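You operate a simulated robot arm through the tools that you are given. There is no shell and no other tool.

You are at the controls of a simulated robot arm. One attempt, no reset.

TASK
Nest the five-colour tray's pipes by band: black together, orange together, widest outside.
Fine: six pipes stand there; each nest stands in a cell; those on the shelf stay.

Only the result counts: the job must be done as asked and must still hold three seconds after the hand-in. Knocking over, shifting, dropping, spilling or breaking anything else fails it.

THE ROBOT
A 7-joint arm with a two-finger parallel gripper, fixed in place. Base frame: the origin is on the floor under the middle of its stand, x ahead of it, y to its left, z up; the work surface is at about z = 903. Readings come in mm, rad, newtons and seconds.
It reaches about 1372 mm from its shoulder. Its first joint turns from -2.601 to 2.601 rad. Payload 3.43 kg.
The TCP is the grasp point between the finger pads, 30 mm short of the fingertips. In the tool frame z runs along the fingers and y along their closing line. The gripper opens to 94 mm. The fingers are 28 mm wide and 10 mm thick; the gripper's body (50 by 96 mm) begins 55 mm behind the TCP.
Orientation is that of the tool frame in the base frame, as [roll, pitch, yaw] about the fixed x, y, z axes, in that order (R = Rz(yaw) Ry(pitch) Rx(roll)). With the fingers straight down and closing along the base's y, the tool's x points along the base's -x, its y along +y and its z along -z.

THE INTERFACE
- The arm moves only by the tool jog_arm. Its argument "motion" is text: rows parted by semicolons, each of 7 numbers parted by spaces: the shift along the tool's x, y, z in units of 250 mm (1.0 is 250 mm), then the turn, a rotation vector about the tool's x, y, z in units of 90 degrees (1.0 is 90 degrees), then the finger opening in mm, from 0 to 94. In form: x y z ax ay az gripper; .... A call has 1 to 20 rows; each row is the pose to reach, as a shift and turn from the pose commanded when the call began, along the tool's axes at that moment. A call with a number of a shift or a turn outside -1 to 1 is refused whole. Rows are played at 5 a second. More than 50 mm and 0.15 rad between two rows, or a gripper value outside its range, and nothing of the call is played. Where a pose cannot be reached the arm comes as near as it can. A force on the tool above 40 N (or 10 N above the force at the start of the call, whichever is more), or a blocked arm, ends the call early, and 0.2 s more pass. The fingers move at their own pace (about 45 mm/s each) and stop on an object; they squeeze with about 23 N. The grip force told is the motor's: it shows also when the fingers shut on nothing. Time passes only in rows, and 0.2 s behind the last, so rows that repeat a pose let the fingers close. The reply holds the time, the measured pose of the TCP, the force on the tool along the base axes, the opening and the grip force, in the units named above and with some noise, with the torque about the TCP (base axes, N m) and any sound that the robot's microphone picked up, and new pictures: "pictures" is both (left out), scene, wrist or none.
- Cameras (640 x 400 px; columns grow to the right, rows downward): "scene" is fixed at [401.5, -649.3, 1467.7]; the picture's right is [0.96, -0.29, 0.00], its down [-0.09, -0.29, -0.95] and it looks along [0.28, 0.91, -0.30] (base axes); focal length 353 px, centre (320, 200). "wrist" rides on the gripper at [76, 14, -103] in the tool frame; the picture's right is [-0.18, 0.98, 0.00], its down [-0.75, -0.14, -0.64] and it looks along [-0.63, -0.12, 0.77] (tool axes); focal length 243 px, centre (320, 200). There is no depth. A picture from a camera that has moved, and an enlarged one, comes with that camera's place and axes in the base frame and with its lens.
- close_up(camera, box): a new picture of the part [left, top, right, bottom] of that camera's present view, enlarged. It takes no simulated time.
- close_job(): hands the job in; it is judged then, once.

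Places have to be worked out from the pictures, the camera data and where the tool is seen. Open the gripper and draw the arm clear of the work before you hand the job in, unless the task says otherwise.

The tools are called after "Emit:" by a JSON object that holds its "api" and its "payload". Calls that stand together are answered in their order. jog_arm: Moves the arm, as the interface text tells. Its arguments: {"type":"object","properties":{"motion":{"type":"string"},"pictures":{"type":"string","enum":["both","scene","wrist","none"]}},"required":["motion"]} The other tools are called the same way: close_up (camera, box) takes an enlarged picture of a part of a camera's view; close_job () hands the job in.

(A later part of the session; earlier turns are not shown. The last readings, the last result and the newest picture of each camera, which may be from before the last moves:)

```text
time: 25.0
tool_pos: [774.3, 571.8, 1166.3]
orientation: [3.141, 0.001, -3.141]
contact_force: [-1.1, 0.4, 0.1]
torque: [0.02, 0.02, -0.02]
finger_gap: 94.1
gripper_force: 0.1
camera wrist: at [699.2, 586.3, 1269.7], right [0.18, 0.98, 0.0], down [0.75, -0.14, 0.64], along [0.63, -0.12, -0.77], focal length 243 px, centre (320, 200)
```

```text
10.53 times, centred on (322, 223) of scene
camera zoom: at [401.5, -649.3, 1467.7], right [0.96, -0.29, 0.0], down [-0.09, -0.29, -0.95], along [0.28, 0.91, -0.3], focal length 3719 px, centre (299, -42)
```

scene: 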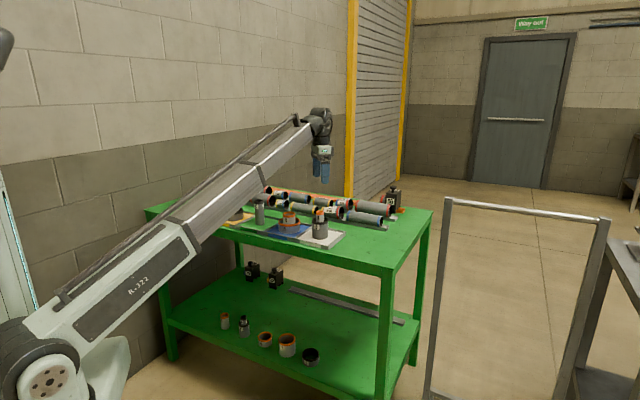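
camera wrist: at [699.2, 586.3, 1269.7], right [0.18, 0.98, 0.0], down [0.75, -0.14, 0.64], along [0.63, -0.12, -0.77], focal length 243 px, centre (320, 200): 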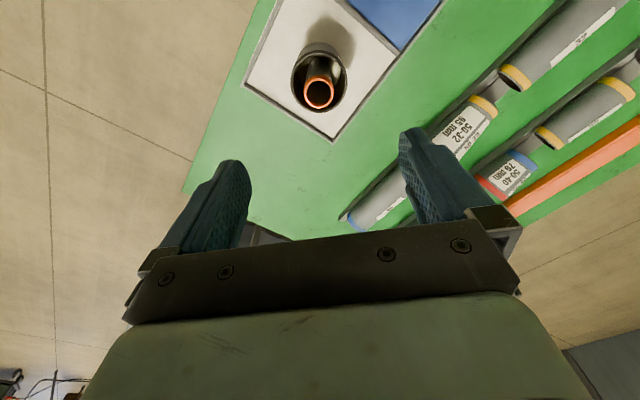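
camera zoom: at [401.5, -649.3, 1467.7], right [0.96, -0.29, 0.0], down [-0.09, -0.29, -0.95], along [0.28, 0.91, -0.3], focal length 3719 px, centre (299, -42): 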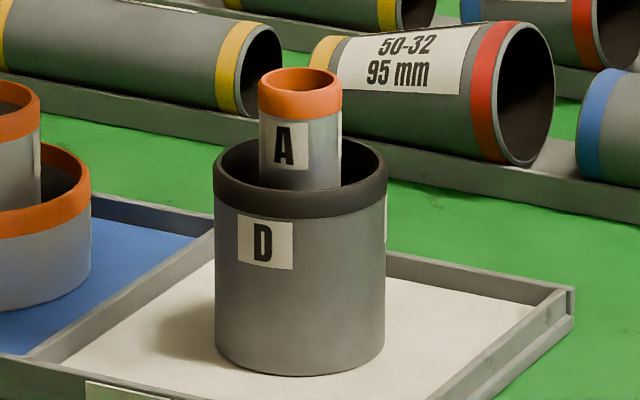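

C stands about 31 mm proud of F, and A about 35 mm proud of D (top near 1009). For A I'll use TCP z of about 1015, which keeps the tips about 11 mm above D's rim. I'll descend with a 60 mm opening to just above that and check.

Emit:
{"api": "jog_arm", "payload": {"motion": "0 0 0.06 0 0 0 60; 0 0 0.18 0 0 0 60; 0 0 0.3 0 0 0 60; 0 0 0.42 0 0 0 60; 0 0 0.5 0 0 0 60; 0 0 0.52 0 0 0 60; 0 0 0.52 0 0 0 60", "pictures": "both"}}

Emit:
{"api": "close_up", "payload": {"camera": "wrist", "box": [200, 60, 440, 210]}}

Emit:
{"api": "close_up", "payload": {"camera": "scene", "box": [280, 170, 360, 240]}}

```text
time: 26.6
tool_pos: [778.8, 571.7, 1035.1]
orientation: [-3.141, 0.0, -3.141]
contact_force: [0.0, 0.3, 0.5]
torque: [0.0, 0.02, -0.02]
finger_gap: 60.1
gripper_force: 0.1
camera wrist: at [702.8, 585.8, 1139.6], right [0.18, 0.98, 0.0], down [0.75, -0.14, 0.64], along [0.63, -0.12, -0.77], focal length 243 px, centre (320, 200)
```

scene: 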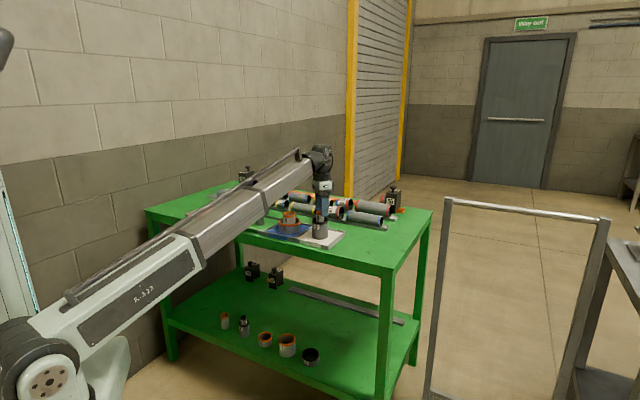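
wrist: 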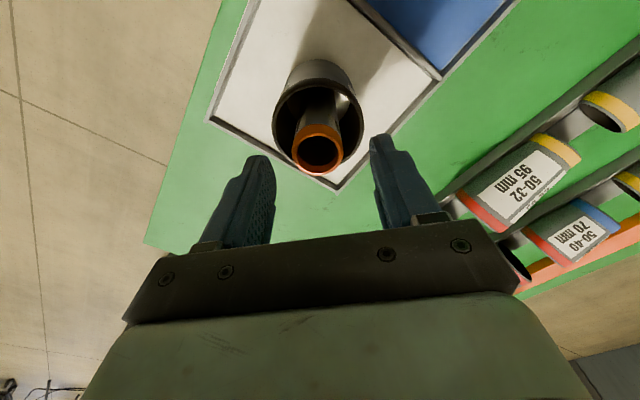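

```text
2.67 times, centred on (320, 135) of wrist
camera zoom: at [702.8, 585.8, 1139.6], right [0.18, 0.98, 0.0], down [0.75, -0.14, 0.64], along [0.63, -0.12, -0.77], focal length 647 px, centre (320, 373)
```

zoom: 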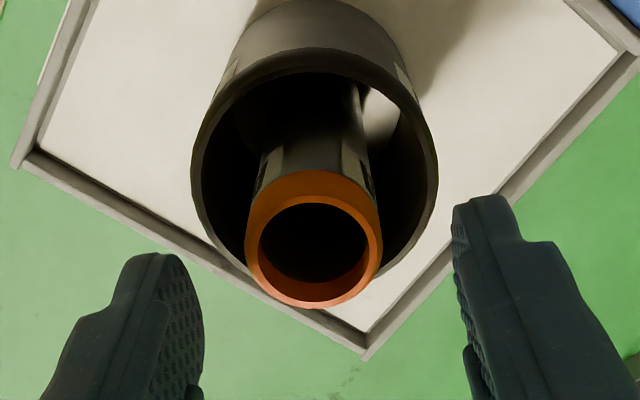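

```text
5.71 times, centred on (320, 205) of scene
camera zoom: at [401.5, -649.3, 1467.7], right [0.96, -0.29, 0.0], down [-0.09, -0.29, -0.95], along [0.28, 0.91, -0.3], focal length 2019 px, centre (320, 171)
```

zoom: 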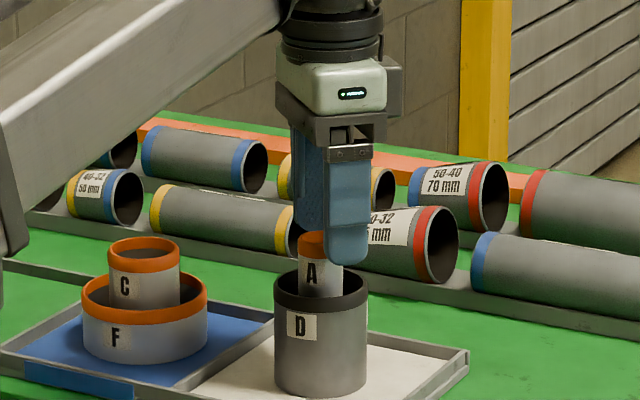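

A's axis is about 3.5 mm toward −x from the TCP, and the tips are level with A's top. I'll shift by that amount, descend 20 mm and close on A.

Emit:
{"api": "jog_arm", "payload": {"motion": "0.013 -0.004 0 0 0 0 60; 0.013 -0.004 0.04 0 0 0 60; 0.013 -0.004 0.08 0 0 0 60; 0.013 -0.004 0.08 0 0 0 60; 0.013 -0.004 0.08 0 0 0 40; 0.013 -0.004 0.08 0 0 0 24; 0.013 -0.004 0.08 0 0 0 24; 0.013 -0.004 0.08 0 0 0 24", "pictures": "both"}}

Emit:
{"api": "close_up", "payload": {"camera": "scene", "box": [280, 170, 360, 240]}}

Emit:
{"api": "close_up", "payload": {"camera": "wrist", "box": [200, 60, 440, 210]}}

```text
time: 28.4
tool_pos: [775.7, 570.2, 1017.8]
orientation: [3.141, -0.001, -3.14]
contact_force: [-0.8, 0.1, -0.4]
torque: [0.04, 0.03, 0.0]
finger_gap: 29.6
gripper_force: 23.2
camera wrist: at [699.5, 585.3, 1119.7], right [0.18, 0.98, 0.0], down [0.75, -0.14, 0.64], along [0.63, -0.12, -0.77], focal length 243 px, centre (320, 200)
```

scene: 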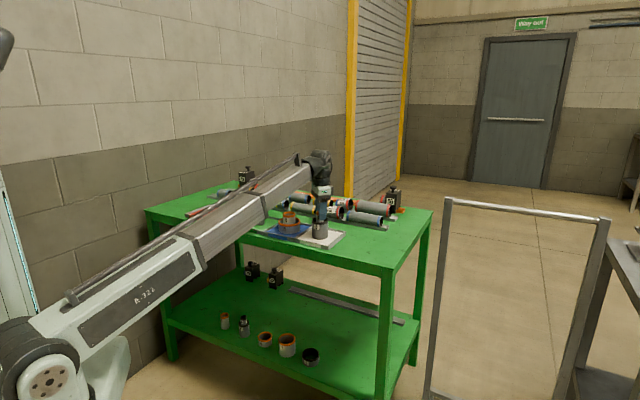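
wrist: 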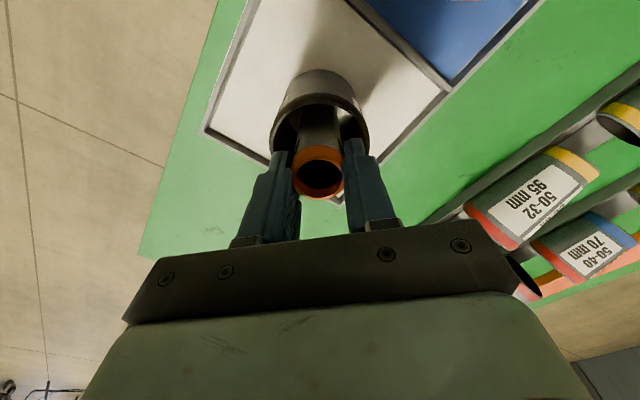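

```text
5.71 times, centred on (320, 205) of scene
camera zoom: at [401.5, -649.3, 1467.7], right [0.96, -0.29, 0.0], down [-0.09, -0.29, -0.95], along [0.28, 0.91, -0.3], focal length 2019 px, centre (320, 171)
```

zoom: 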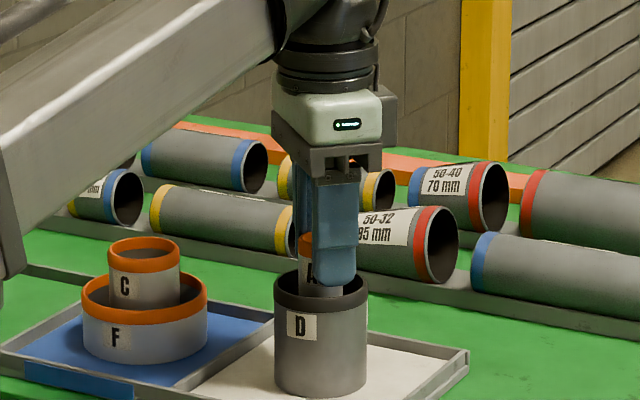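

```text
2.67 times, centred on (320, 135) of wrist
camera zoom: at [699.5, 585.3, 1119.7], right [0.18, 0.98, 0.0], down [0.75, -0.14, 0.64], along [0.63, -0.12, -0.77], focal length 647 px, centre (320, 373)
```

zoom: 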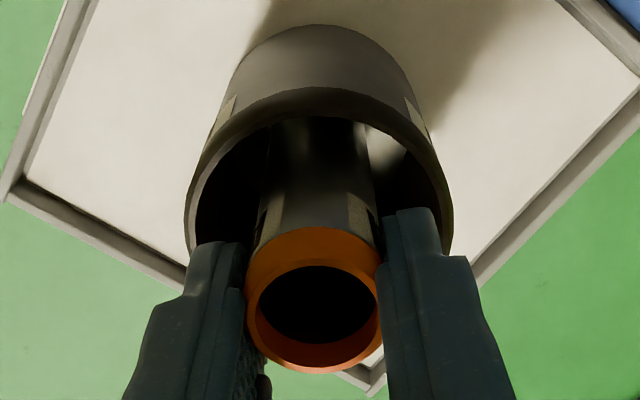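

A is gripped (29.6 mm) with its top at about 1008. I'll lift slowly at first, making sure D stays put.

Emit:
{"api": "jog_arm", "payload": {"motion": "0 0 -0.02 0 0 0 24; 0 0 -0.05 0 0 0 24; 0 0 -0.09 0 0 0 24; 0 0 -0.09 0 0 0 24", "pictures": "both"}}

Emit:
{"api": "close_up", "payload": {"camera": "scene", "box": [280, 170, 360, 240]}}

```text
time: 29.4
tool_pos: [774.2, 571.7, 1039.4]
orientation: [-3.141, 0.0, -3.142]
contact_force: [0.0, -0.1, -1.7]
torque: [-0.02, 0.0, 0.0]
finger_gap: 29.2
gripper_force: 22.6
camera wrist: at [698.3, 585.6, 1142.0], right [0.18, 0.98, 0.0], down [0.75, -0.14, 0.64], along [0.63, -0.12, -0.77], focal length 243 px, centre (320, 200)
```

scene: 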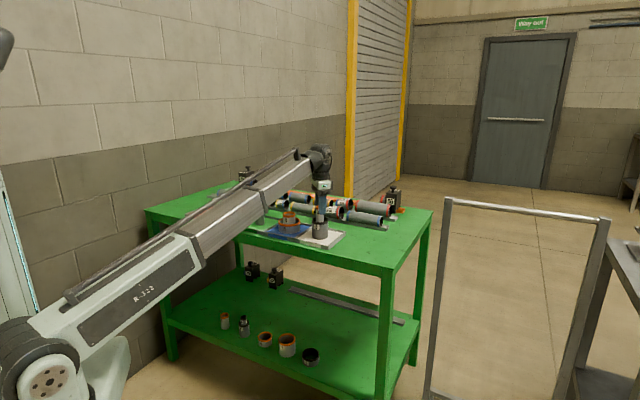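
wrist: 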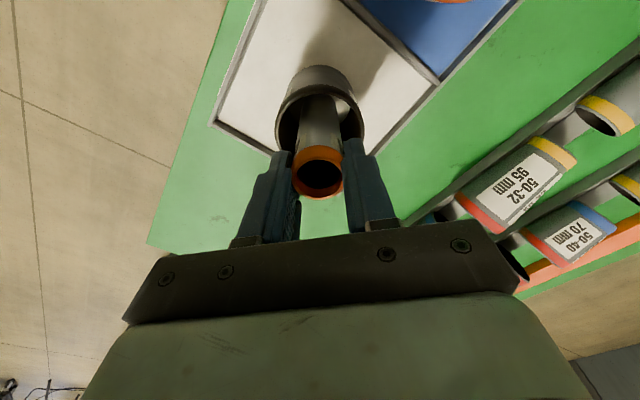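

```text
5.71 times, centred on (320, 205) of scene
camera zoom: at [401.5, -649.3, 1467.7], right [0.96, -0.29, 0.0], down [-0.09, -0.29, -0.95], along [0.28, 0.91, -0.3], focal length 2019 px, centre (320, 171)
```

zoom: 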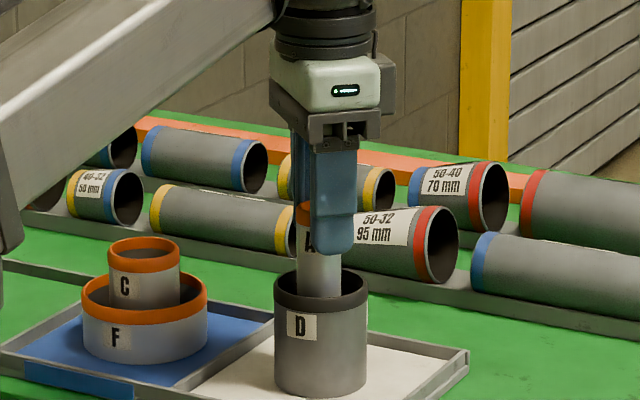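

D stayed in place and A is free. I'll raise it to carry height and move it over C.

Emit:
{"api": "jog_arm", "payload": {"motion": "0 0 -0.08 0 0 0 24; 0 0 -0.2 0 0 0 24; 0 0 -0.33 0 0 0 24; 0 0 -0.46 0 0 0 24; 0 0 -0.54 0 0 0 24; 0.02 0.02 -0.56 0 0 0 24; 0.09 0.09 -0.56 0 0 0 24; 0.18 0.18 -0.56 0 0 0 24; 0.27 0.27 -0.56 0 0 0 24; 0.35 0.35 -0.56 0 0 0 24; 0.395 0.395 -0.56 0 0 0 24; 0.405 0.405 -0.56 0 0 0 24; 0.405 0.405 -0.56 0 0 0 24", "pictures": "both"}}

Emit:
{"api": "close_up", "payload": {"camera": "wrist", "box": [220, 20, 420, 145]}}

Emit:
{"api": "close_up", "payload": {"camera": "scene", "box": [250, 150, 350, 240]}}

```text
time: 32.2
tool_pos: [674.0, 674.5, 1181.3]
orientation: [-3.141, 0.001, -3.141]
contact_force: [0.0, 0.1, -0.6]
torque: [0.03, -0.03, -0.03]
finger_gap: 29.4
gripper_force: 22.4
camera wrist: at [597.4, 688.8, 1284.1], right [0.18, 0.98, 0.0], down [0.75, -0.14, 0.64], along [0.63, -0.12, -0.77], focal length 243 px, centre (320, 200)
```

scene: 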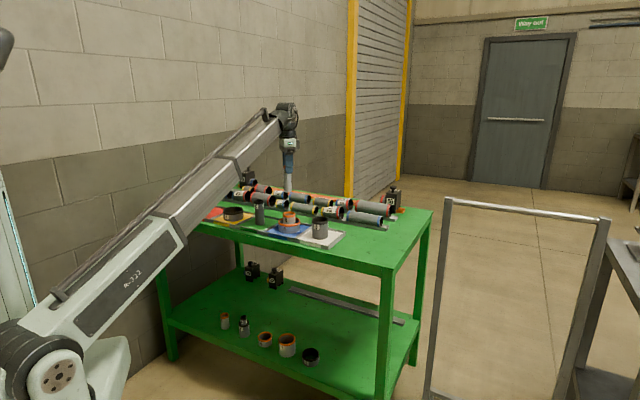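
wrist: 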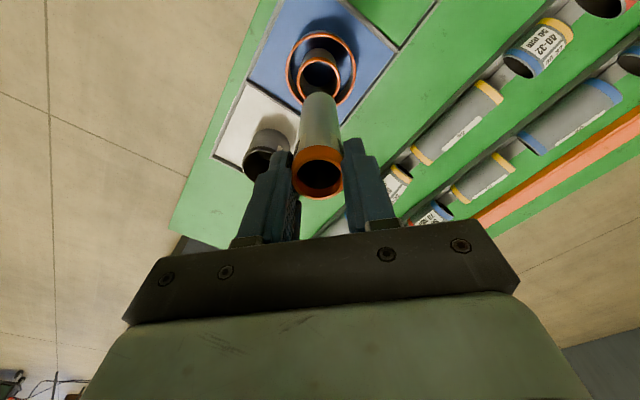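

```text
3.20 times, centred on (320, 82) of wrist
camera zoom: at [597.4, 688.8, 1284.1], right [0.18, 0.98, 0.0], down [0.75, -0.14, 0.64], along [0.63, -0.12, -0.77], focal length 776 px, centre (320, 576)
```

zoom: 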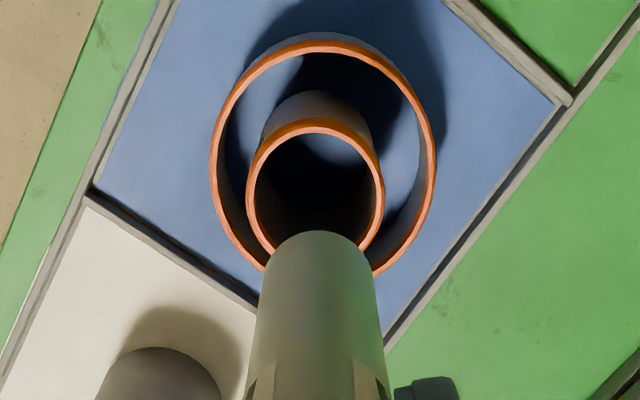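

```text
4.44 times, centred on (300, 195) of scene
camera zoom: at [401.5, -649.3, 1467.7], right [0.96, -0.29, 0.0], down [-0.09, -0.29, -0.95], along [0.28, 0.91, -0.3], focal length 1570 px, centre (409, 222)
```

zoom: 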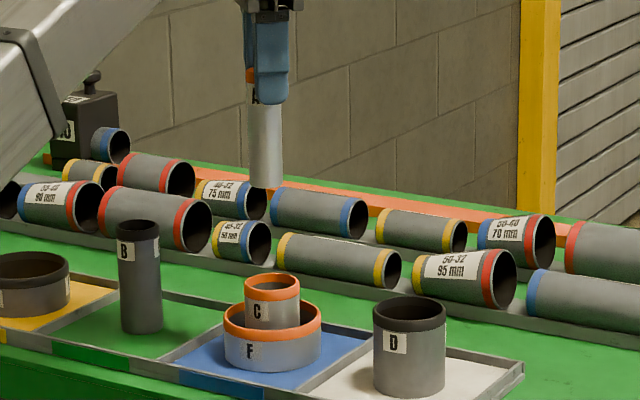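

C's rim centre is at about (673, 673), and A lines up with it to within about 1 mm. I'll lower A to just above C's mouth and check.

Emit:
{"api": "jog_arm", "payload": {"motion": "0 0 0.05 0 0 0 24; 0 0 0.15 0 0 0 24; 0 0 0.25 0 0 0 24; 0 0 0.32 0 0 0 24; 0 0 0.34 0 0 0 24; 0 0 0.34 0 0 0 24", "pictures": "both"}}

Emit:
{"api": "close_up", "payload": {"camera": "wrist", "box": [220, 20, 420, 145]}}

Emit:
{"api": "close_up", "payload": {"camera": "scene", "box": [260, 170, 330, 230]}}

```text
time: 33.6
tool_pos: [673.1, 671.4, 1095.0]
orientation: [-3.141, 0.001, 3.141]
contact_force: [-0.2, -0.1, -0.8]
torque: [0.0, -0.01, -0.03]
finger_gap: 29.2
gripper_force: 22.7
camera wrist: at [597.4, 686.5, 1199.0], right [0.18, 0.98, 0.0], down [0.75, -0.14, 0.64], along [0.63, -0.12, -0.77], focal length 243 px, centre (320, 200)
```

scene: 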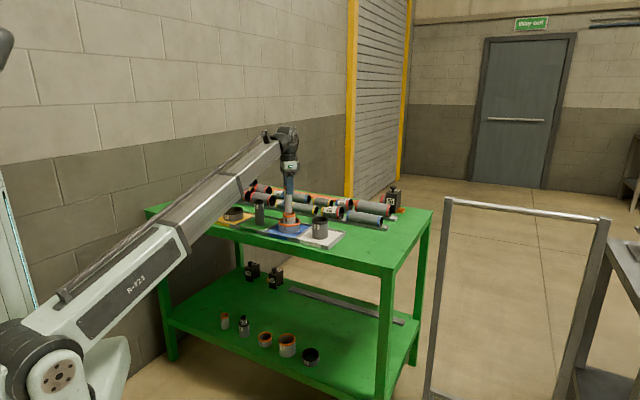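
wrist: 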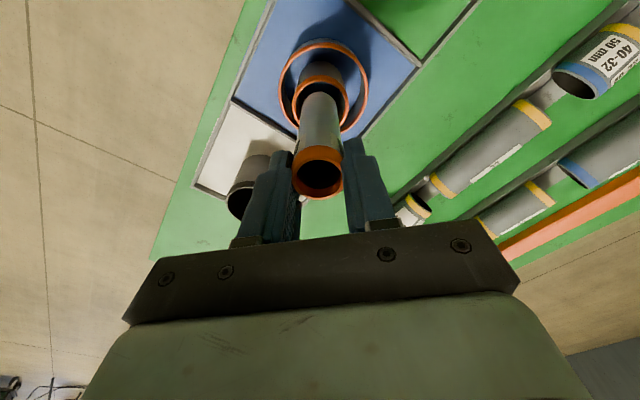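

```text
3.20 times, centred on (320, 82) of wrist
camera zoom: at [597.4, 686.5, 1199.0], right [0.18, 0.98, 0.0], down [0.75, -0.14, 0.64], along [0.63, -0.12, -0.77], focal length 776 px, centre (320, 576)
```

zoom: 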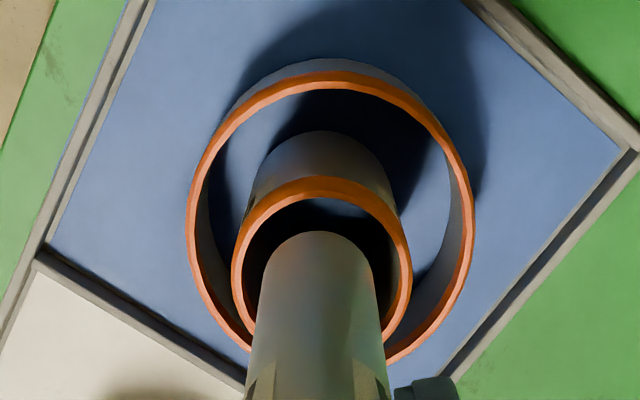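

```text
6.67 times, centred on (295, 200) of scene
camera zoom: at [401.5, -649.3, 1467.7], right [0.96, -0.29, 0.0], down [-0.09, -0.29, -0.95], along [0.28, 0.91, -0.3], focal length 2356 px, centre (487, 200)
```

zoom: 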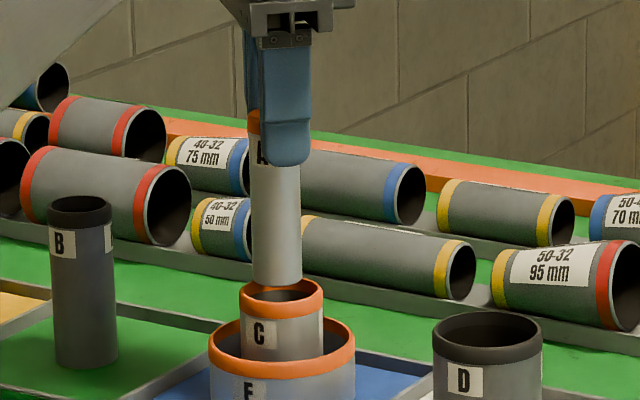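

A is concentric with C's mouth. I'll lower it to about 2 mm above the floor, then read the force.

Emit:
{"api": "jog_arm", "payload": {"motion": "0 0 0.06 0 0 0 24; 0 0 0.13 0 0 0 24; 0 0 0.2 0 0 0 24; 0 0 0.26 0 0 0 24; 0 0 0.29 0 0 0 24; 0 0 0.302 0 0 0 24; 0 0 0.302 0 0 0 24", "pictures": "both"}}

Emit:
{"api": "close_up", "payload": {"camera": "scene", "box": [260, 170, 330, 240]}}

```text
time: 35.2
tool_pos: [673.4, 672.1, 1020.2]
orientation: [3.141, -0.001, -3.141]
contact_force: [0.2, 1.0, -0.7]
torque: [-0.02, -0.04, 0.03]
finger_gap: 29.1
gripper_force: 22.9
camera wrist: at [597.5, 686.8, 1124.6], right [0.18, 0.98, 0.0], down [0.75, -0.14, 0.64], along [0.63, -0.12, -0.77], focal length 243 px, centre (320, 200)
```

scene: 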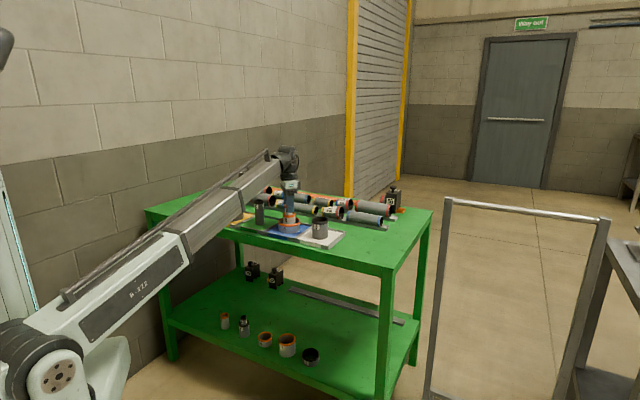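
wrist: 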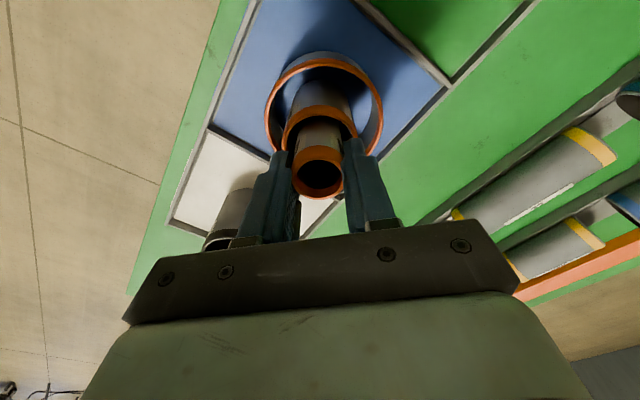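

```text
5.71 times, centred on (295, 205) of scene
camera zoom: at [401.5, -649.3, 1467.7], right [0.96, -0.29, 0.0], down [-0.09, -0.29, -0.95], along [0.28, 0.91, -0.3], focal length 2019 px, centre (463, 171)
```

zoom: 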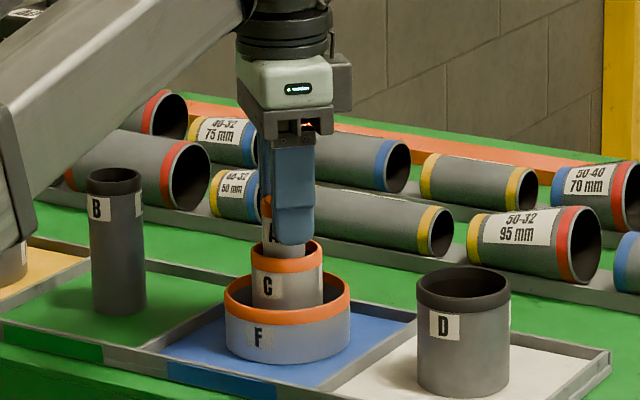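

Still just hanging (-0.7 N). I'll creep down 3 mm in 0.5 mm steps to find the floor.

Emit:
{"api": "jog_arm", "payload": {"motion": "0 0 0.003 0 0 0 24; 0 0 0.006 0 0 0 24; 0 0 0.008 0 0 0 24; 0 0 0.01 0 0 0 24; 0 0 0.01 0 0 0 24", "pictures": "none"}}

```text
time: 36.4
tool_pos: [672.7, 672.4, 1016.5]
orientation: [3.14, 0.0, 3.14]
contact_force: [-0.1, 0.9, -1.4]
torque: [-0.01, -0.03, 0.02]
finger_gap: 29.4
gripper_force: 22.8
```

No contact yet, so I'll creep another 2 mm.

Emit:
{"api": "jog_arm", "payload": {"motion": "0 0 0.002 0 0 0 24; 0 0 0.004 0 0 0 24; 0 0 0.006 0 0 0 24; 0 0 0.006 0 0 0 24", "pictures": "none"}}

```text
time: 37.4
tool_pos: [673.7, 673.1, 1016.2]
orientation: [-3.141, -0.002, -3.14]
contact_force: [1.4, -2.0, 6.5]
torque: [-0.21, -0.03, -0.02]
finger_gap: 29.3
gripper_force: 23.1
```

Contact at +6.5 N, so A is on the floor inside C. I'll ease up 0.5 mm, open to 44 mm and rise slowly, checking that nothing follows.

Emit:
{"api": "jog_arm", "payload": {"motion": "0 0 -0.002 0 0 0 24; 0 0 -0.002 0 0 0 34; 0 0 -0.002 0 0 0 44; 0 0 -0.002 0 0 0 44; 0 0 -0.03 0 0 0 44; 0 0 -0.08 0 0 0 44; 0 0 -0.16 0 0 0 44; 0 0 -0.2 0 0 0 44; 0 0 -0.2 0 0 0 44", "pictures": "both"}}

Emit:
{"api": "close_up", "payload": {"camera": "scene", "box": [260, 170, 330, 240]}}

Emit:
{"api": "close_up", "payload": {"camera": "wrist", "box": [220, 20, 420, 170]}}

```text
time: 39.4
tool_pos: [672.6, 671.8, 1067.1]
orientation: [3.141, 0.0, -3.141]
contact_force: [-0.1, 0.6, -0.5]
torque: [-0.01, -0.01, -0.01]
finger_gap: 44.3
gripper_force: 0.1
camera wrist: at [597.1, 686.1, 1170.2], right [0.18, 0.98, 0.0], down [0.75, -0.14, 0.64], along [0.63, -0.12, -0.77], focal length 243 px, centre (320, 200)
```

scene: 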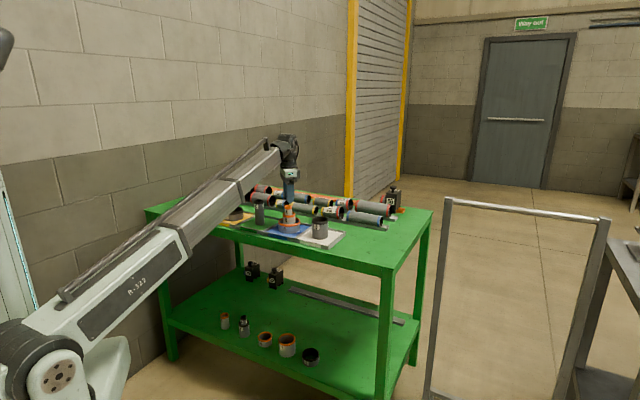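
wrist: 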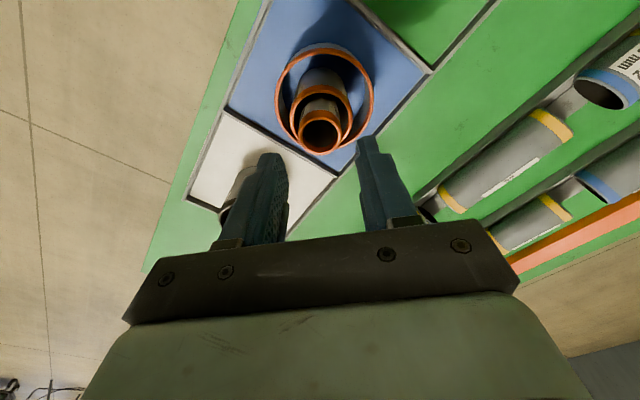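

```text
5.71 times, centred on (295, 205) of scene
camera zoom: at [401.5, -649.3, 1467.7], right [0.96, -0.29, 0.0], down [-0.09, -0.29, -0.95], along [0.28, 0.91, -0.3], focal length 2019 px, centre (463, 171)
```

zoom: 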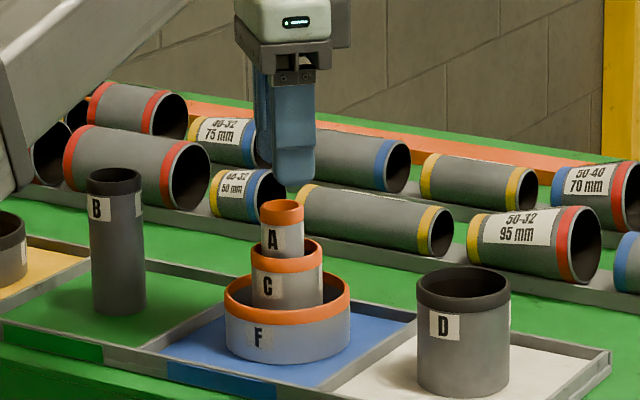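

```text
2.67 times, centred on (320, 95) of wrist
camera zoom: at [597.1, 686.1, 1170.2], right [0.18, 0.98, 0.0], down [0.75, -0.14, 0.64], along [0.63, -0.12, -0.77], focal length 647 px, centre (320, 480)
```

zoom: 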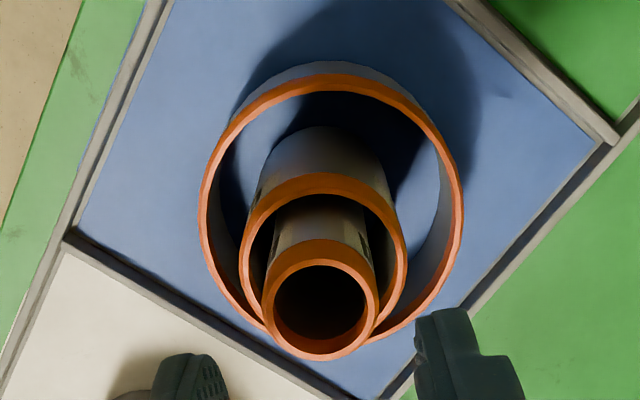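

The orange nest (A in C in F) is complete and upright. Now I'll rise and go over D in the white cell.

Emit:
{"api": "jog_arm", "payload": {"motion": "0 0 -0.1 0 0 0 50; 0 0 -0.22 0 0 0 60; 0 0 -0.34 0 0 0 94; 0 0 -0.4 0 0 0 94; -0.06 -0.06 -0.4 0 0 0 94; -0.16 -0.16 -0.4 0 0 0 94; -0.26 -0.26 -0.4 0 0 0 94; -0.35 -0.35 -0.4 0 0 0 94; -0.398 -0.405 -0.4 0 0 0 94; -0.398 -0.405 -0.4 0 0 0 94; -0.398 -0.405 -0.4 0 0 0 94", "pictures": "wrist"}}

Emit:
{"api": "close_up", "payload": {"camera": "wrist", "box": [220, 20, 420, 145]}}

Emit:
{"api": "close_up", "payload": {"camera": "scene", "box": [220, 190, 350, 250]}}

```text
time: 41.8
tool_pos: [770.8, 570.3, 1167.0]
orientation: [-3.14, 0.0, -3.142]
contact_force: [0.1, 0.2, -0.4]
torque: [0.0, 0.02, 0.01]
finger_gap: 94.2
gripper_force: 0.1
camera wrist: at [695.3, 584.1, 1269.7], right [0.18, 0.98, 0.0], down [0.75, -0.14, 0.64], along [0.63, -0.12, -0.77], focal length 243 px, centre (320, 200)
```

wrist: 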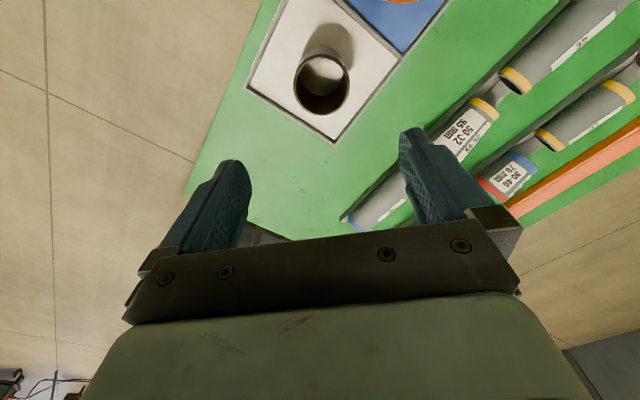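

```text
3.20 times, centred on (320, 82) of wrist
camera zoom: at [695.3, 584.1, 1269.7], right [0.18, 0.98, 0.0], down [0.75, -0.14, 0.64], along [0.63, -0.12, -0.77], focal length 776 px, centre (320, 576)
```

zoom: 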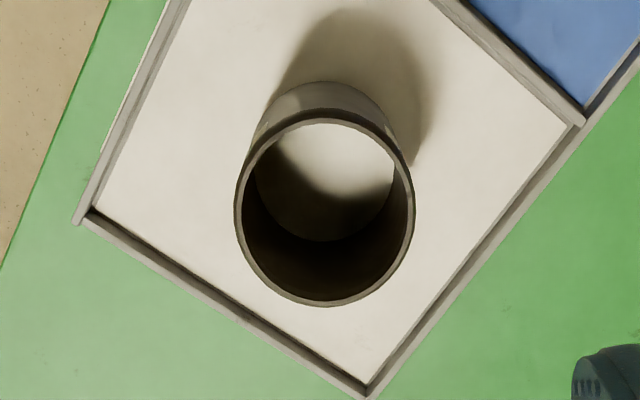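

```text
4.92 times, centred on (285, 220) of scene
camera zoom: at [401.5, -649.3, 1467.7], right [0.96, -0.29, 0.0], down [-0.09, -0.29, -0.95], along [0.28, 0.91, -0.3], focal length 1740 px, centre (492, 102)
```

zoom: 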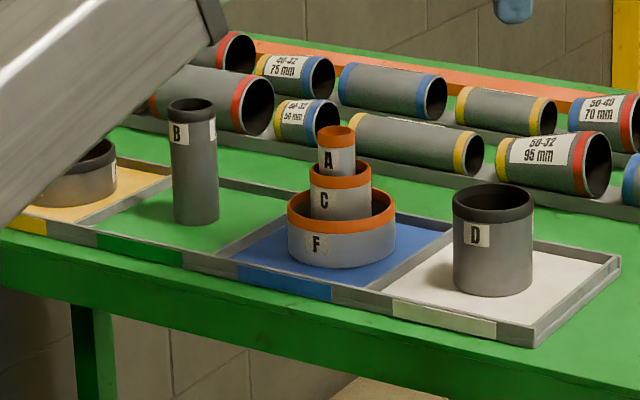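

D's rim centre is at about (772.5, 571), with an outer diameter of about 65 mm and its top near 974. For D I'll use TCP z = 984, so about 20 mm of finger overlaps and the tips stay well above F's rim on placement.

Emit:
{"api": "jog_arm", "payload": {"motion": "0 0 0.06 0 0 0 94; 0 0 0.2 0 0 0 94; 0 0 0.34 0 0 0 94; 0 0 0.48 0 0 0 94; 0 0 0.58 0 0 0 94; 0 0 0.6 0 0 0 94; 0 0 0.6 0 0 0 94", "pictures": "both"}}

Emit:
{"api": "close_up", "payload": {"camera": "wrist", "box": [200, 60, 440, 210]}}

Emit:
{"api": "close_up", "payload": {"camera": "scene", "box": [280, 170, 360, 240]}}

```text
time: 43.4
tool_pos: [773.2, 570.6, 1015.3]
orientation: [3.141, 0.0, 3.141]
contact_force: [0.7, -0.6, 0.4]
torque: [0.03, 0.0, -0.02]
finger_gap: 94.0
gripper_force: 0.0
camera wrist: at [697.3, 584.4, 1118.7], right [0.18, 0.98, 0.0], down [0.75, -0.14, 0.64], along [0.63, -0.12, -0.77], focal length 243 px, centre (320, 200)
```

scene: 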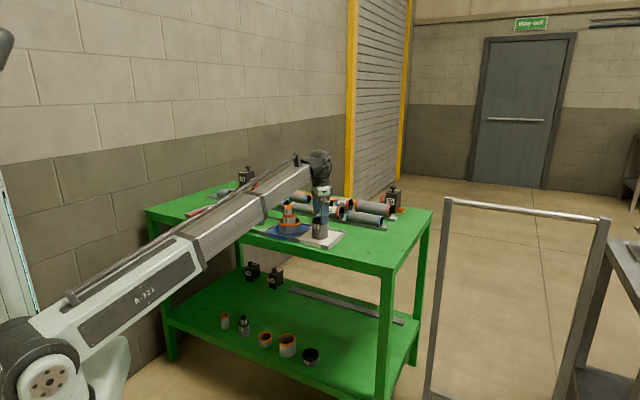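
wrist: 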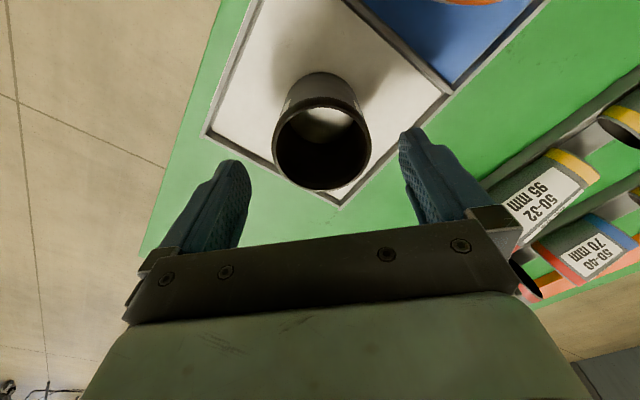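

```text
2.67 times, centred on (320, 135) of wrist
camera zoom: at [697.3, 584.4, 1118.7], right [0.18, 0.98, 0.0], down [0.75, -0.14, 0.64], along [0.63, -0.12, -0.77], focal length 647 px, centre (320, 373)
```

zoom: 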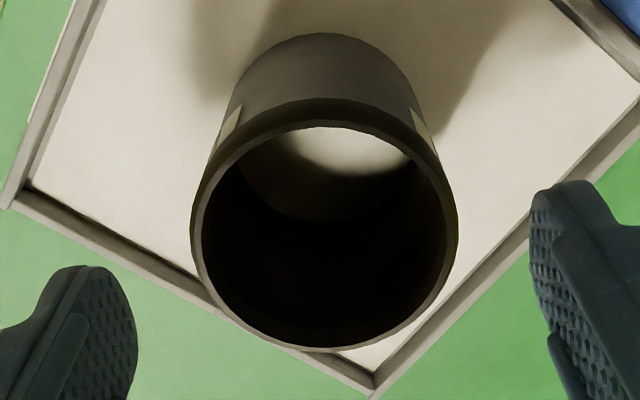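

```text
5.71 times, centred on (320, 205) of scene
camera zoom: at [401.5, -649.3, 1467.7], right [0.96, -0.29, 0.0], down [-0.09, -0.29, -0.95], along [0.28, 0.91, -0.3], focal length 2019 px, centre (320, 171)
```

zoom: 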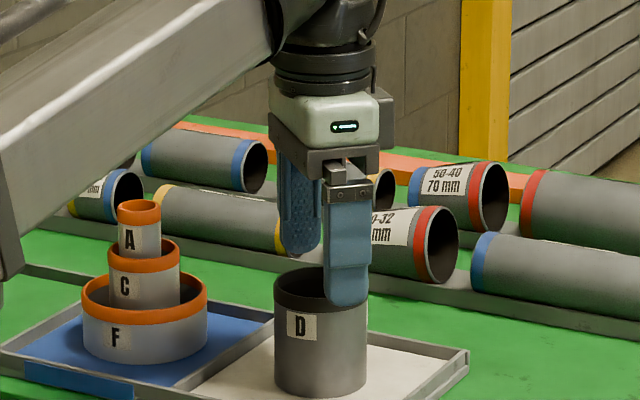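

D is centred between the fingers and its top is near 972. I'll descend 31 mm to TCP z = 984 and close.

Emit:
{"api": "jog_arm", "payload": {"motion": "0 0 0.06 0 0 0 94; 0 0 0.11 0 0 0 94; 0 0 0.124 0 0 0 94; 0 0 0.124 0 0 0 80; 0 0 0.124 0 0 0 68; 0 0 0.124 0 0 0 56; 0 0 0.124 0 0 0 56; 0 0 0.124 0 0 0 56", "pictures": "both"}}

Emit:
{"api": "close_up", "payload": {"camera": "wrist", "box": [200, 60, 440, 250]}}

Emit:
{"api": "close_up", "payload": {"camera": "scene", "box": [280, 170, 360, 240]}}

```text
time: 45.2
tool_pos: [771.9, 571.0, 983.4]
orientation: [3.141, 0.0, 3.141]
contact_force: [-2.6, 0.2, 9.0]
torque: [-0.16, 0.12, -0.03]
finger_gap: 64.2
gripper_force: 22.7
camera wrist: at [697.3, 584.8, 1087.7], right [0.18, 0.98, 0.0], down [0.75, -0.14, 0.64], along [0.63, -0.12, -0.77], focal length 243 px, centre (320, 200)
```

scene: 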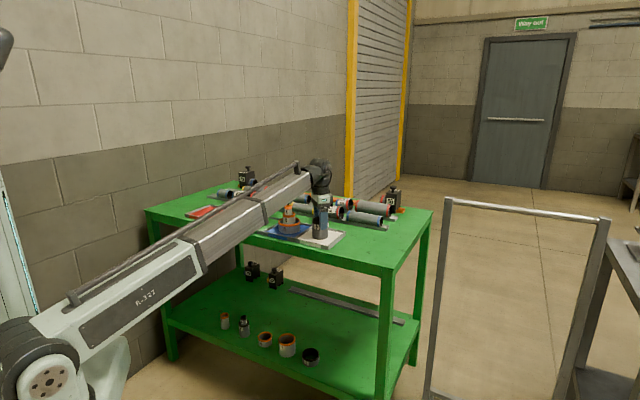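
wrist: 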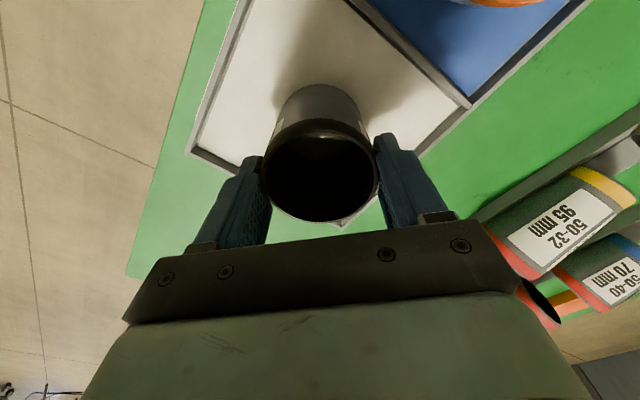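

```text
2.11 times, centred on (320, 155) of wrist
camera zoom: at [697.3, 584.8, 1087.7], right [0.18, 0.98, 0.0], down [0.75, -0.14, 0.64], along [0.63, -0.12, -0.77], focal length 511 px, centre (320, 295)
```

zoom: 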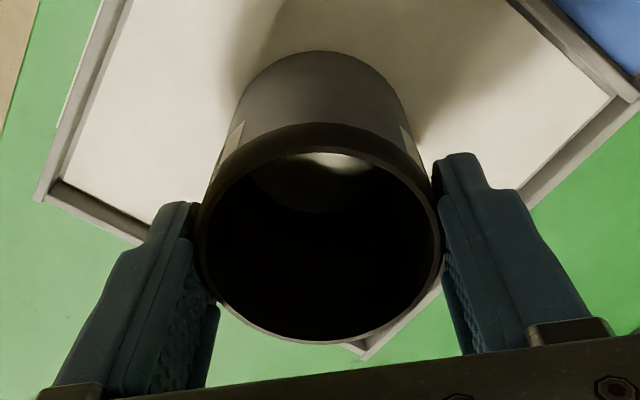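

```text
5.71 times, centred on (320, 205) of scene
camera zoom: at [401.5, -649.3, 1467.7], right [0.96, -0.29, 0.0], down [-0.09, -0.29, -0.95], along [0.28, 0.91, -0.3], focal length 2019 px, centre (320, 171)
```

zoom: 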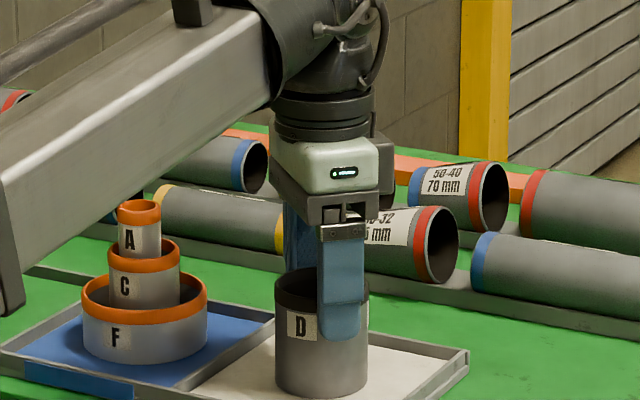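

D is held at 64.2 mm with about 20 mm of overlap and its top near 974. I'll lift a little and check that it hangs straight.

Emit:
{"api": "jog_arm", "payload": {"motion": "0 0 -0.02 0 0 0 56; 0 0 -0.06 0 0 0 56; 0 0 -0.1 0 0 0 56; 0 0 -0.1 0 0 0 56", "pictures": "both"}}

Emit:
{"api": "close_up", "payload": {"camera": "wrist", "box": [200, 60, 440, 250]}}

Emit:
{"api": "close_up", "payload": {"camera": "scene", "box": [290, 170, 350, 240]}}

```text
time: 46.2
tool_pos: [772.1, 570.0, 1009.0]
orientation: [3.142, 0.002, -3.14]
contact_force: [0.7, -0.1, -1.5]
torque: [0.01, 0.03, 0.01]
finger_gap: 64.5
gripper_force: 22.9
camera wrist: at [696.7, 584.7, 1112.8], right [0.18, 0.98, 0.0], down [0.75, -0.14, 0.64], along [0.63, -0.12, -0.77], focal length 243 px, centre (320, 200)
```

scene: 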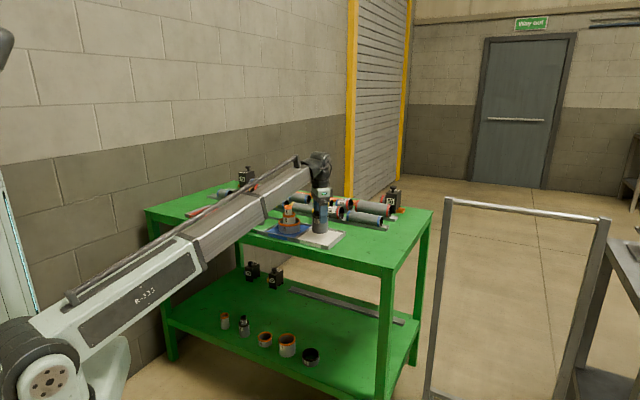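
wrist: 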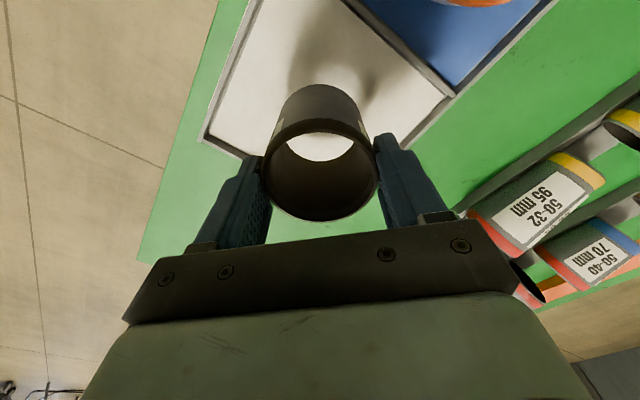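

```text
2.11 times, centred on (320, 155) of wrist
camera zoom: at [696.7, 584.7, 1112.8], right [0.18, 0.98, 0.0], down [0.75, -0.14, 0.64], along [0.63, -0.12, -0.77], focal length 511 px, centre (320, 295)
```

zoom: 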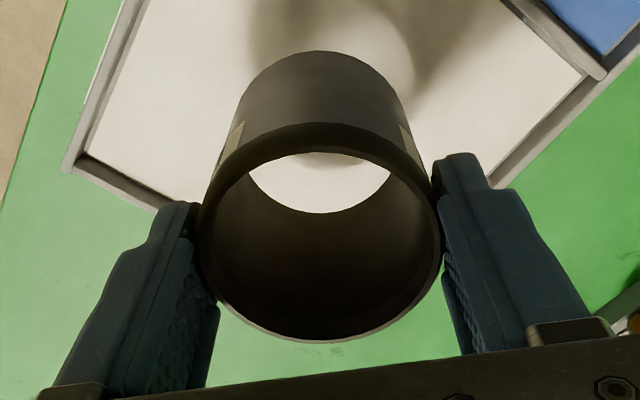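

```text
5.71 times, centred on (320, 205) of scene
camera zoom: at [401.5, -649.3, 1467.7], right [0.96, -0.29, 0.0], down [-0.09, -0.29, -0.95], along [0.28, 0.91, -0.3], focal length 2019 px, centre (320, 171)
```

zoom: 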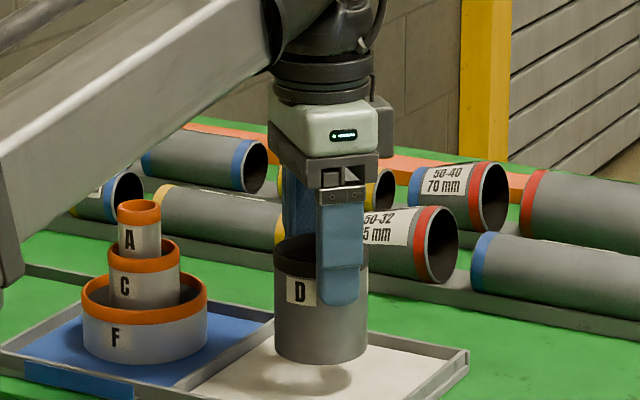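

D hangs straight, so I'll lift it to carry height and begin the traverse toward the yellow cell.

Emit:
{"api": "jog_arm", "payload": {"motion": "0 0 -0.06 0 0 0 56; 0 0 -0.18 0 0 0 56; 0 0 -0.31 0 0 0 56; 0 0 -0.44 0 0 0 56; 0 0 -0.57 0 0 0 56; 0 0 -0.67 0 0 0 56; 0 0 -0.7 0 0 0 56; 0.03 0.03 -0.7 0 0 0 56; 0.11 0.11 -0.7 0 0 0 56; 0.21 0.21 -0.7 0 0 0 56; 0.31 0.31 -0.7 0 0 0 56; 0.41 0.41 -0.7 0 0 0 56; 0.51 0.51 -0.7 0 0 0 56; 0.59 0.59 -0.7 0 0 0 56; 0.62 0.62 -0.7 0 0 0 56; 0.62 0.62 -0.7 0 0 0 56", "pictures": "both"}}

```text
time: 49.6
tool_pos: [617.5, 728.7, 1184.9]
orientation: [-3.14, -0.001, -3.141]
contact_force: [-0.5, -1.0, -2.4]
torque: [0.02, 0.03, -0.03]
finger_gap: 63.8
gripper_force: 22.9
camera wrist: at [541.7, 743.3, 1288.5], right [0.18, 0.98, 0.0], down [0.75, -0.14, 0.64], along [0.63, -0.12, -0.77], focal length 243 px, centre (320, 200)
```

scene: 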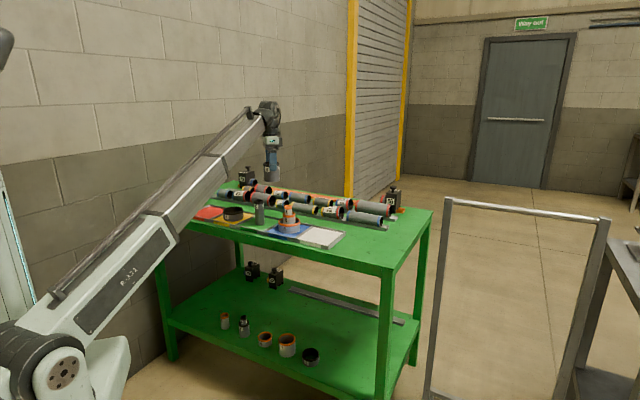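
wrist: 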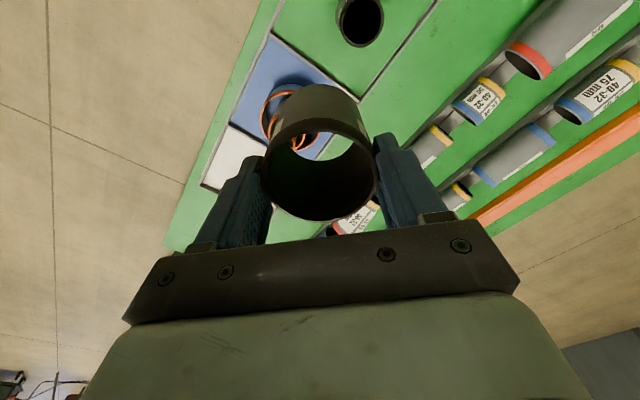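

The carry is steady. I'll continue to above the black F.

Emit:
{"api": "jog_arm", "payload": {"motion": "0.05 0.05 0 0 0 0 56; 0.15 0.15 0 0 0 0 56; 0.26 0.26 0 0 0 0 56; 0.37 0.37 0 0 0 0 56; 0.48 0.48 0 0 0 0 56; 0.57 0.57 0 0 0 0 56; 0.615 0.615 0 0 0 0 56; 0.621 0.621 0 0 0 0 56; 0.621 0.621 0 0 0 0 56", "pictures": "both"}}

Emit:
{"api": "close_up", "payload": {"camera": "wrist", "box": [220, 10, 420, 135]}}

```text
time: 51.6
tool_pos: [461.3, 882.6, 1182.6]
orientation: [3.142, 0.0, -3.141]
contact_force: [-1.1, 0.5, -1.7]
torque: [0.02, -0.02, 0.01]
finger_gap: 63.9
gripper_force: 23.2
camera wrist: at [385.3, 896.9, 1287.6], right [0.18, 0.98, 0.0], down [0.75, -0.14, 0.64], along [0.63, -0.12, -0.77], focal length 243 px, centre (320, 200)
```

scene: 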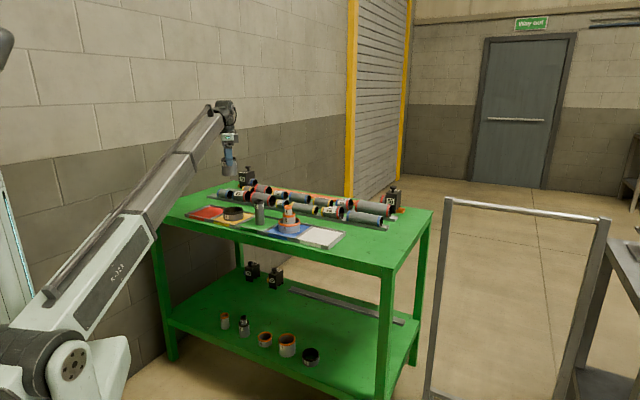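
wrist: 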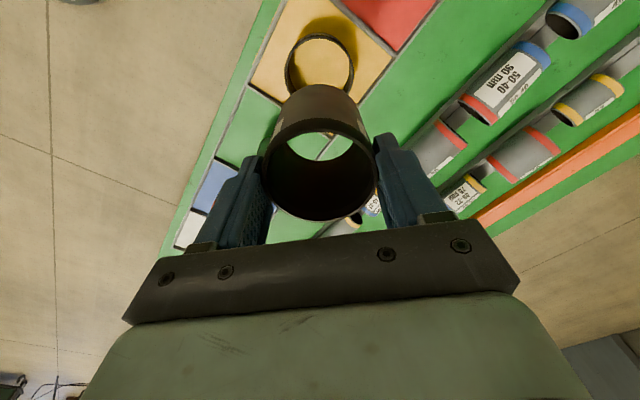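

```text
3.20 times, centred on (320, 72) of wrist
camera zoom: at [385.3, 896.9, 1287.6], right [0.18, 0.98, 0.0], down [0.75, -0.14, 0.64], along [0.63, -0.12, -0.77], focal length 776 px, centre (320, 608)
```

zoom: 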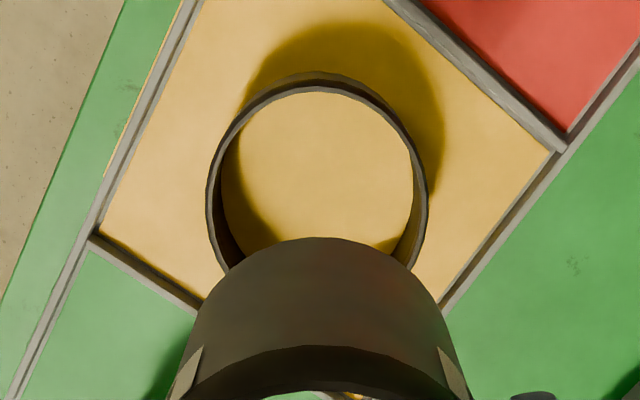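

Black F's rim centre is at about (465, 881) and D is at about (462.5, 881.5). I'll shift 2 mm in x and lower D to just above F's rim.

Emit:
{"api": "jog_arm", "payload": {"motion": "-0.008 0 0.05 0 0 0 56; -0.008 0 0.17 0 0 0 56; -0.008 0 0.3 0 0 0 56; -0.008 0 0.43 0 0 0 56; -0.008 0 0.54 0 0 0 56; -0.008 0 0.6 0 0 0 56; -0.008 0 0.6 0 0 0 56; -0.008 0 0.6 0 0 0 56", "pictures": "both"}}

Emit:
{"api": "close_up", "payload": {"camera": "wrist", "box": [220, 40, 420, 165]}}

Emit:
{"api": "close_up", "payload": {"camera": "scene", "box": [195, 160, 275, 235]}}

```text
time: 53.4
tool_pos: [462.6, 883.0, 1034.1]
orientation: [-3.141, -0.001, 3.141]
contact_force: [0.0, 0.3, -1.8]
torque: [0.01, -0.02, -0.03]
finger_gap: 63.9
gripper_force: 23.2
camera wrist: at [387.1, 897.5, 1137.5], right [0.18, 0.98, 0.0], down [0.75, -0.14, 0.64], along [0.63, -0.12, -0.77], focal length 243 px, centre (320, 200)
```

scene: 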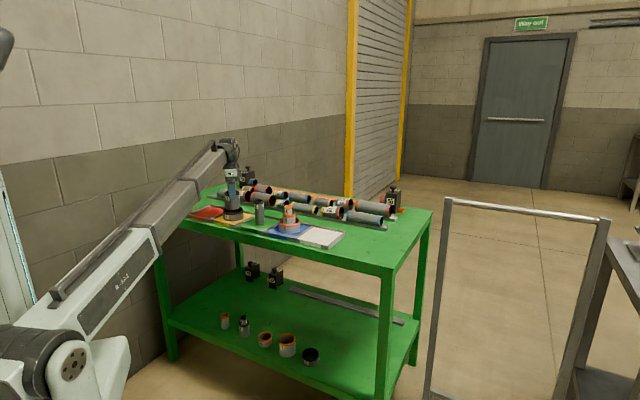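
wrist: 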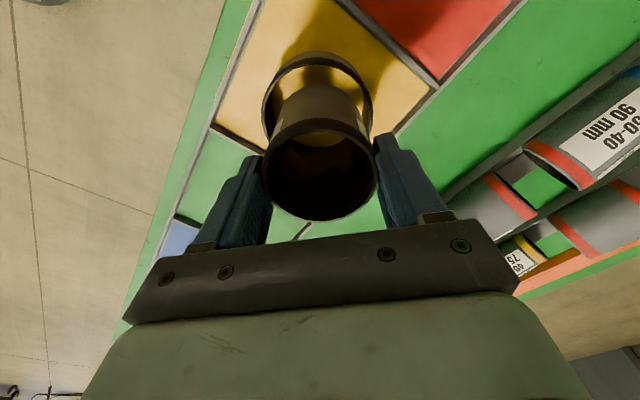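

```text
3.20 times, centred on (320, 102) of wrist
camera zoom: at [387.1, 897.5, 1137.5], right [0.18, 0.98, 0.0], down [0.75, -0.14, 0.64], along [0.63, -0.12, -0.77], focal length 776 px, centre (320, 512)
```

zoom: 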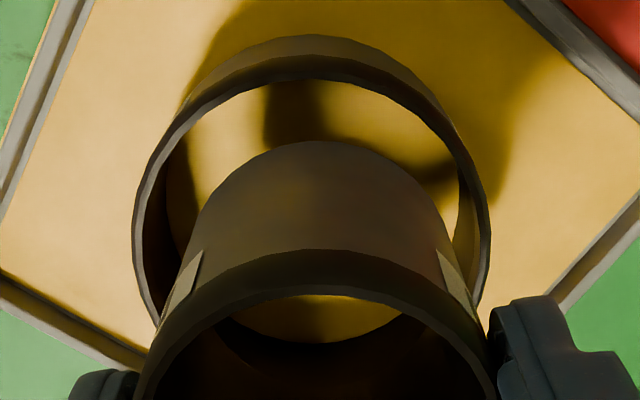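

```text
5.33 times, centred on (235, 198) of scene
camera zoom: at [401.5, -649.3, 1467.7], right [0.96, -0.29, 0.0], down [-0.09, -0.29, -0.95], along [0.28, 0.91, -0.3], focal length 1884 px, centre (773, 213)
```

zoom: 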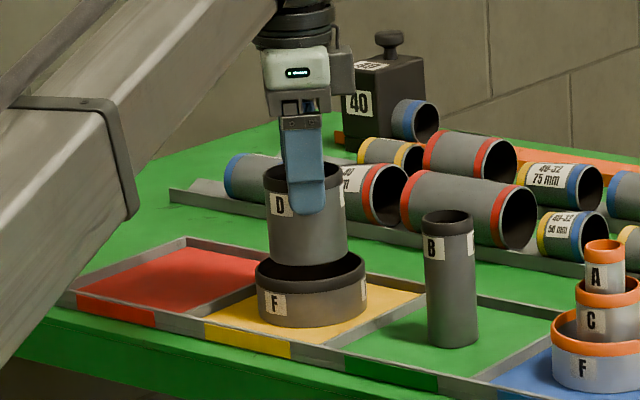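

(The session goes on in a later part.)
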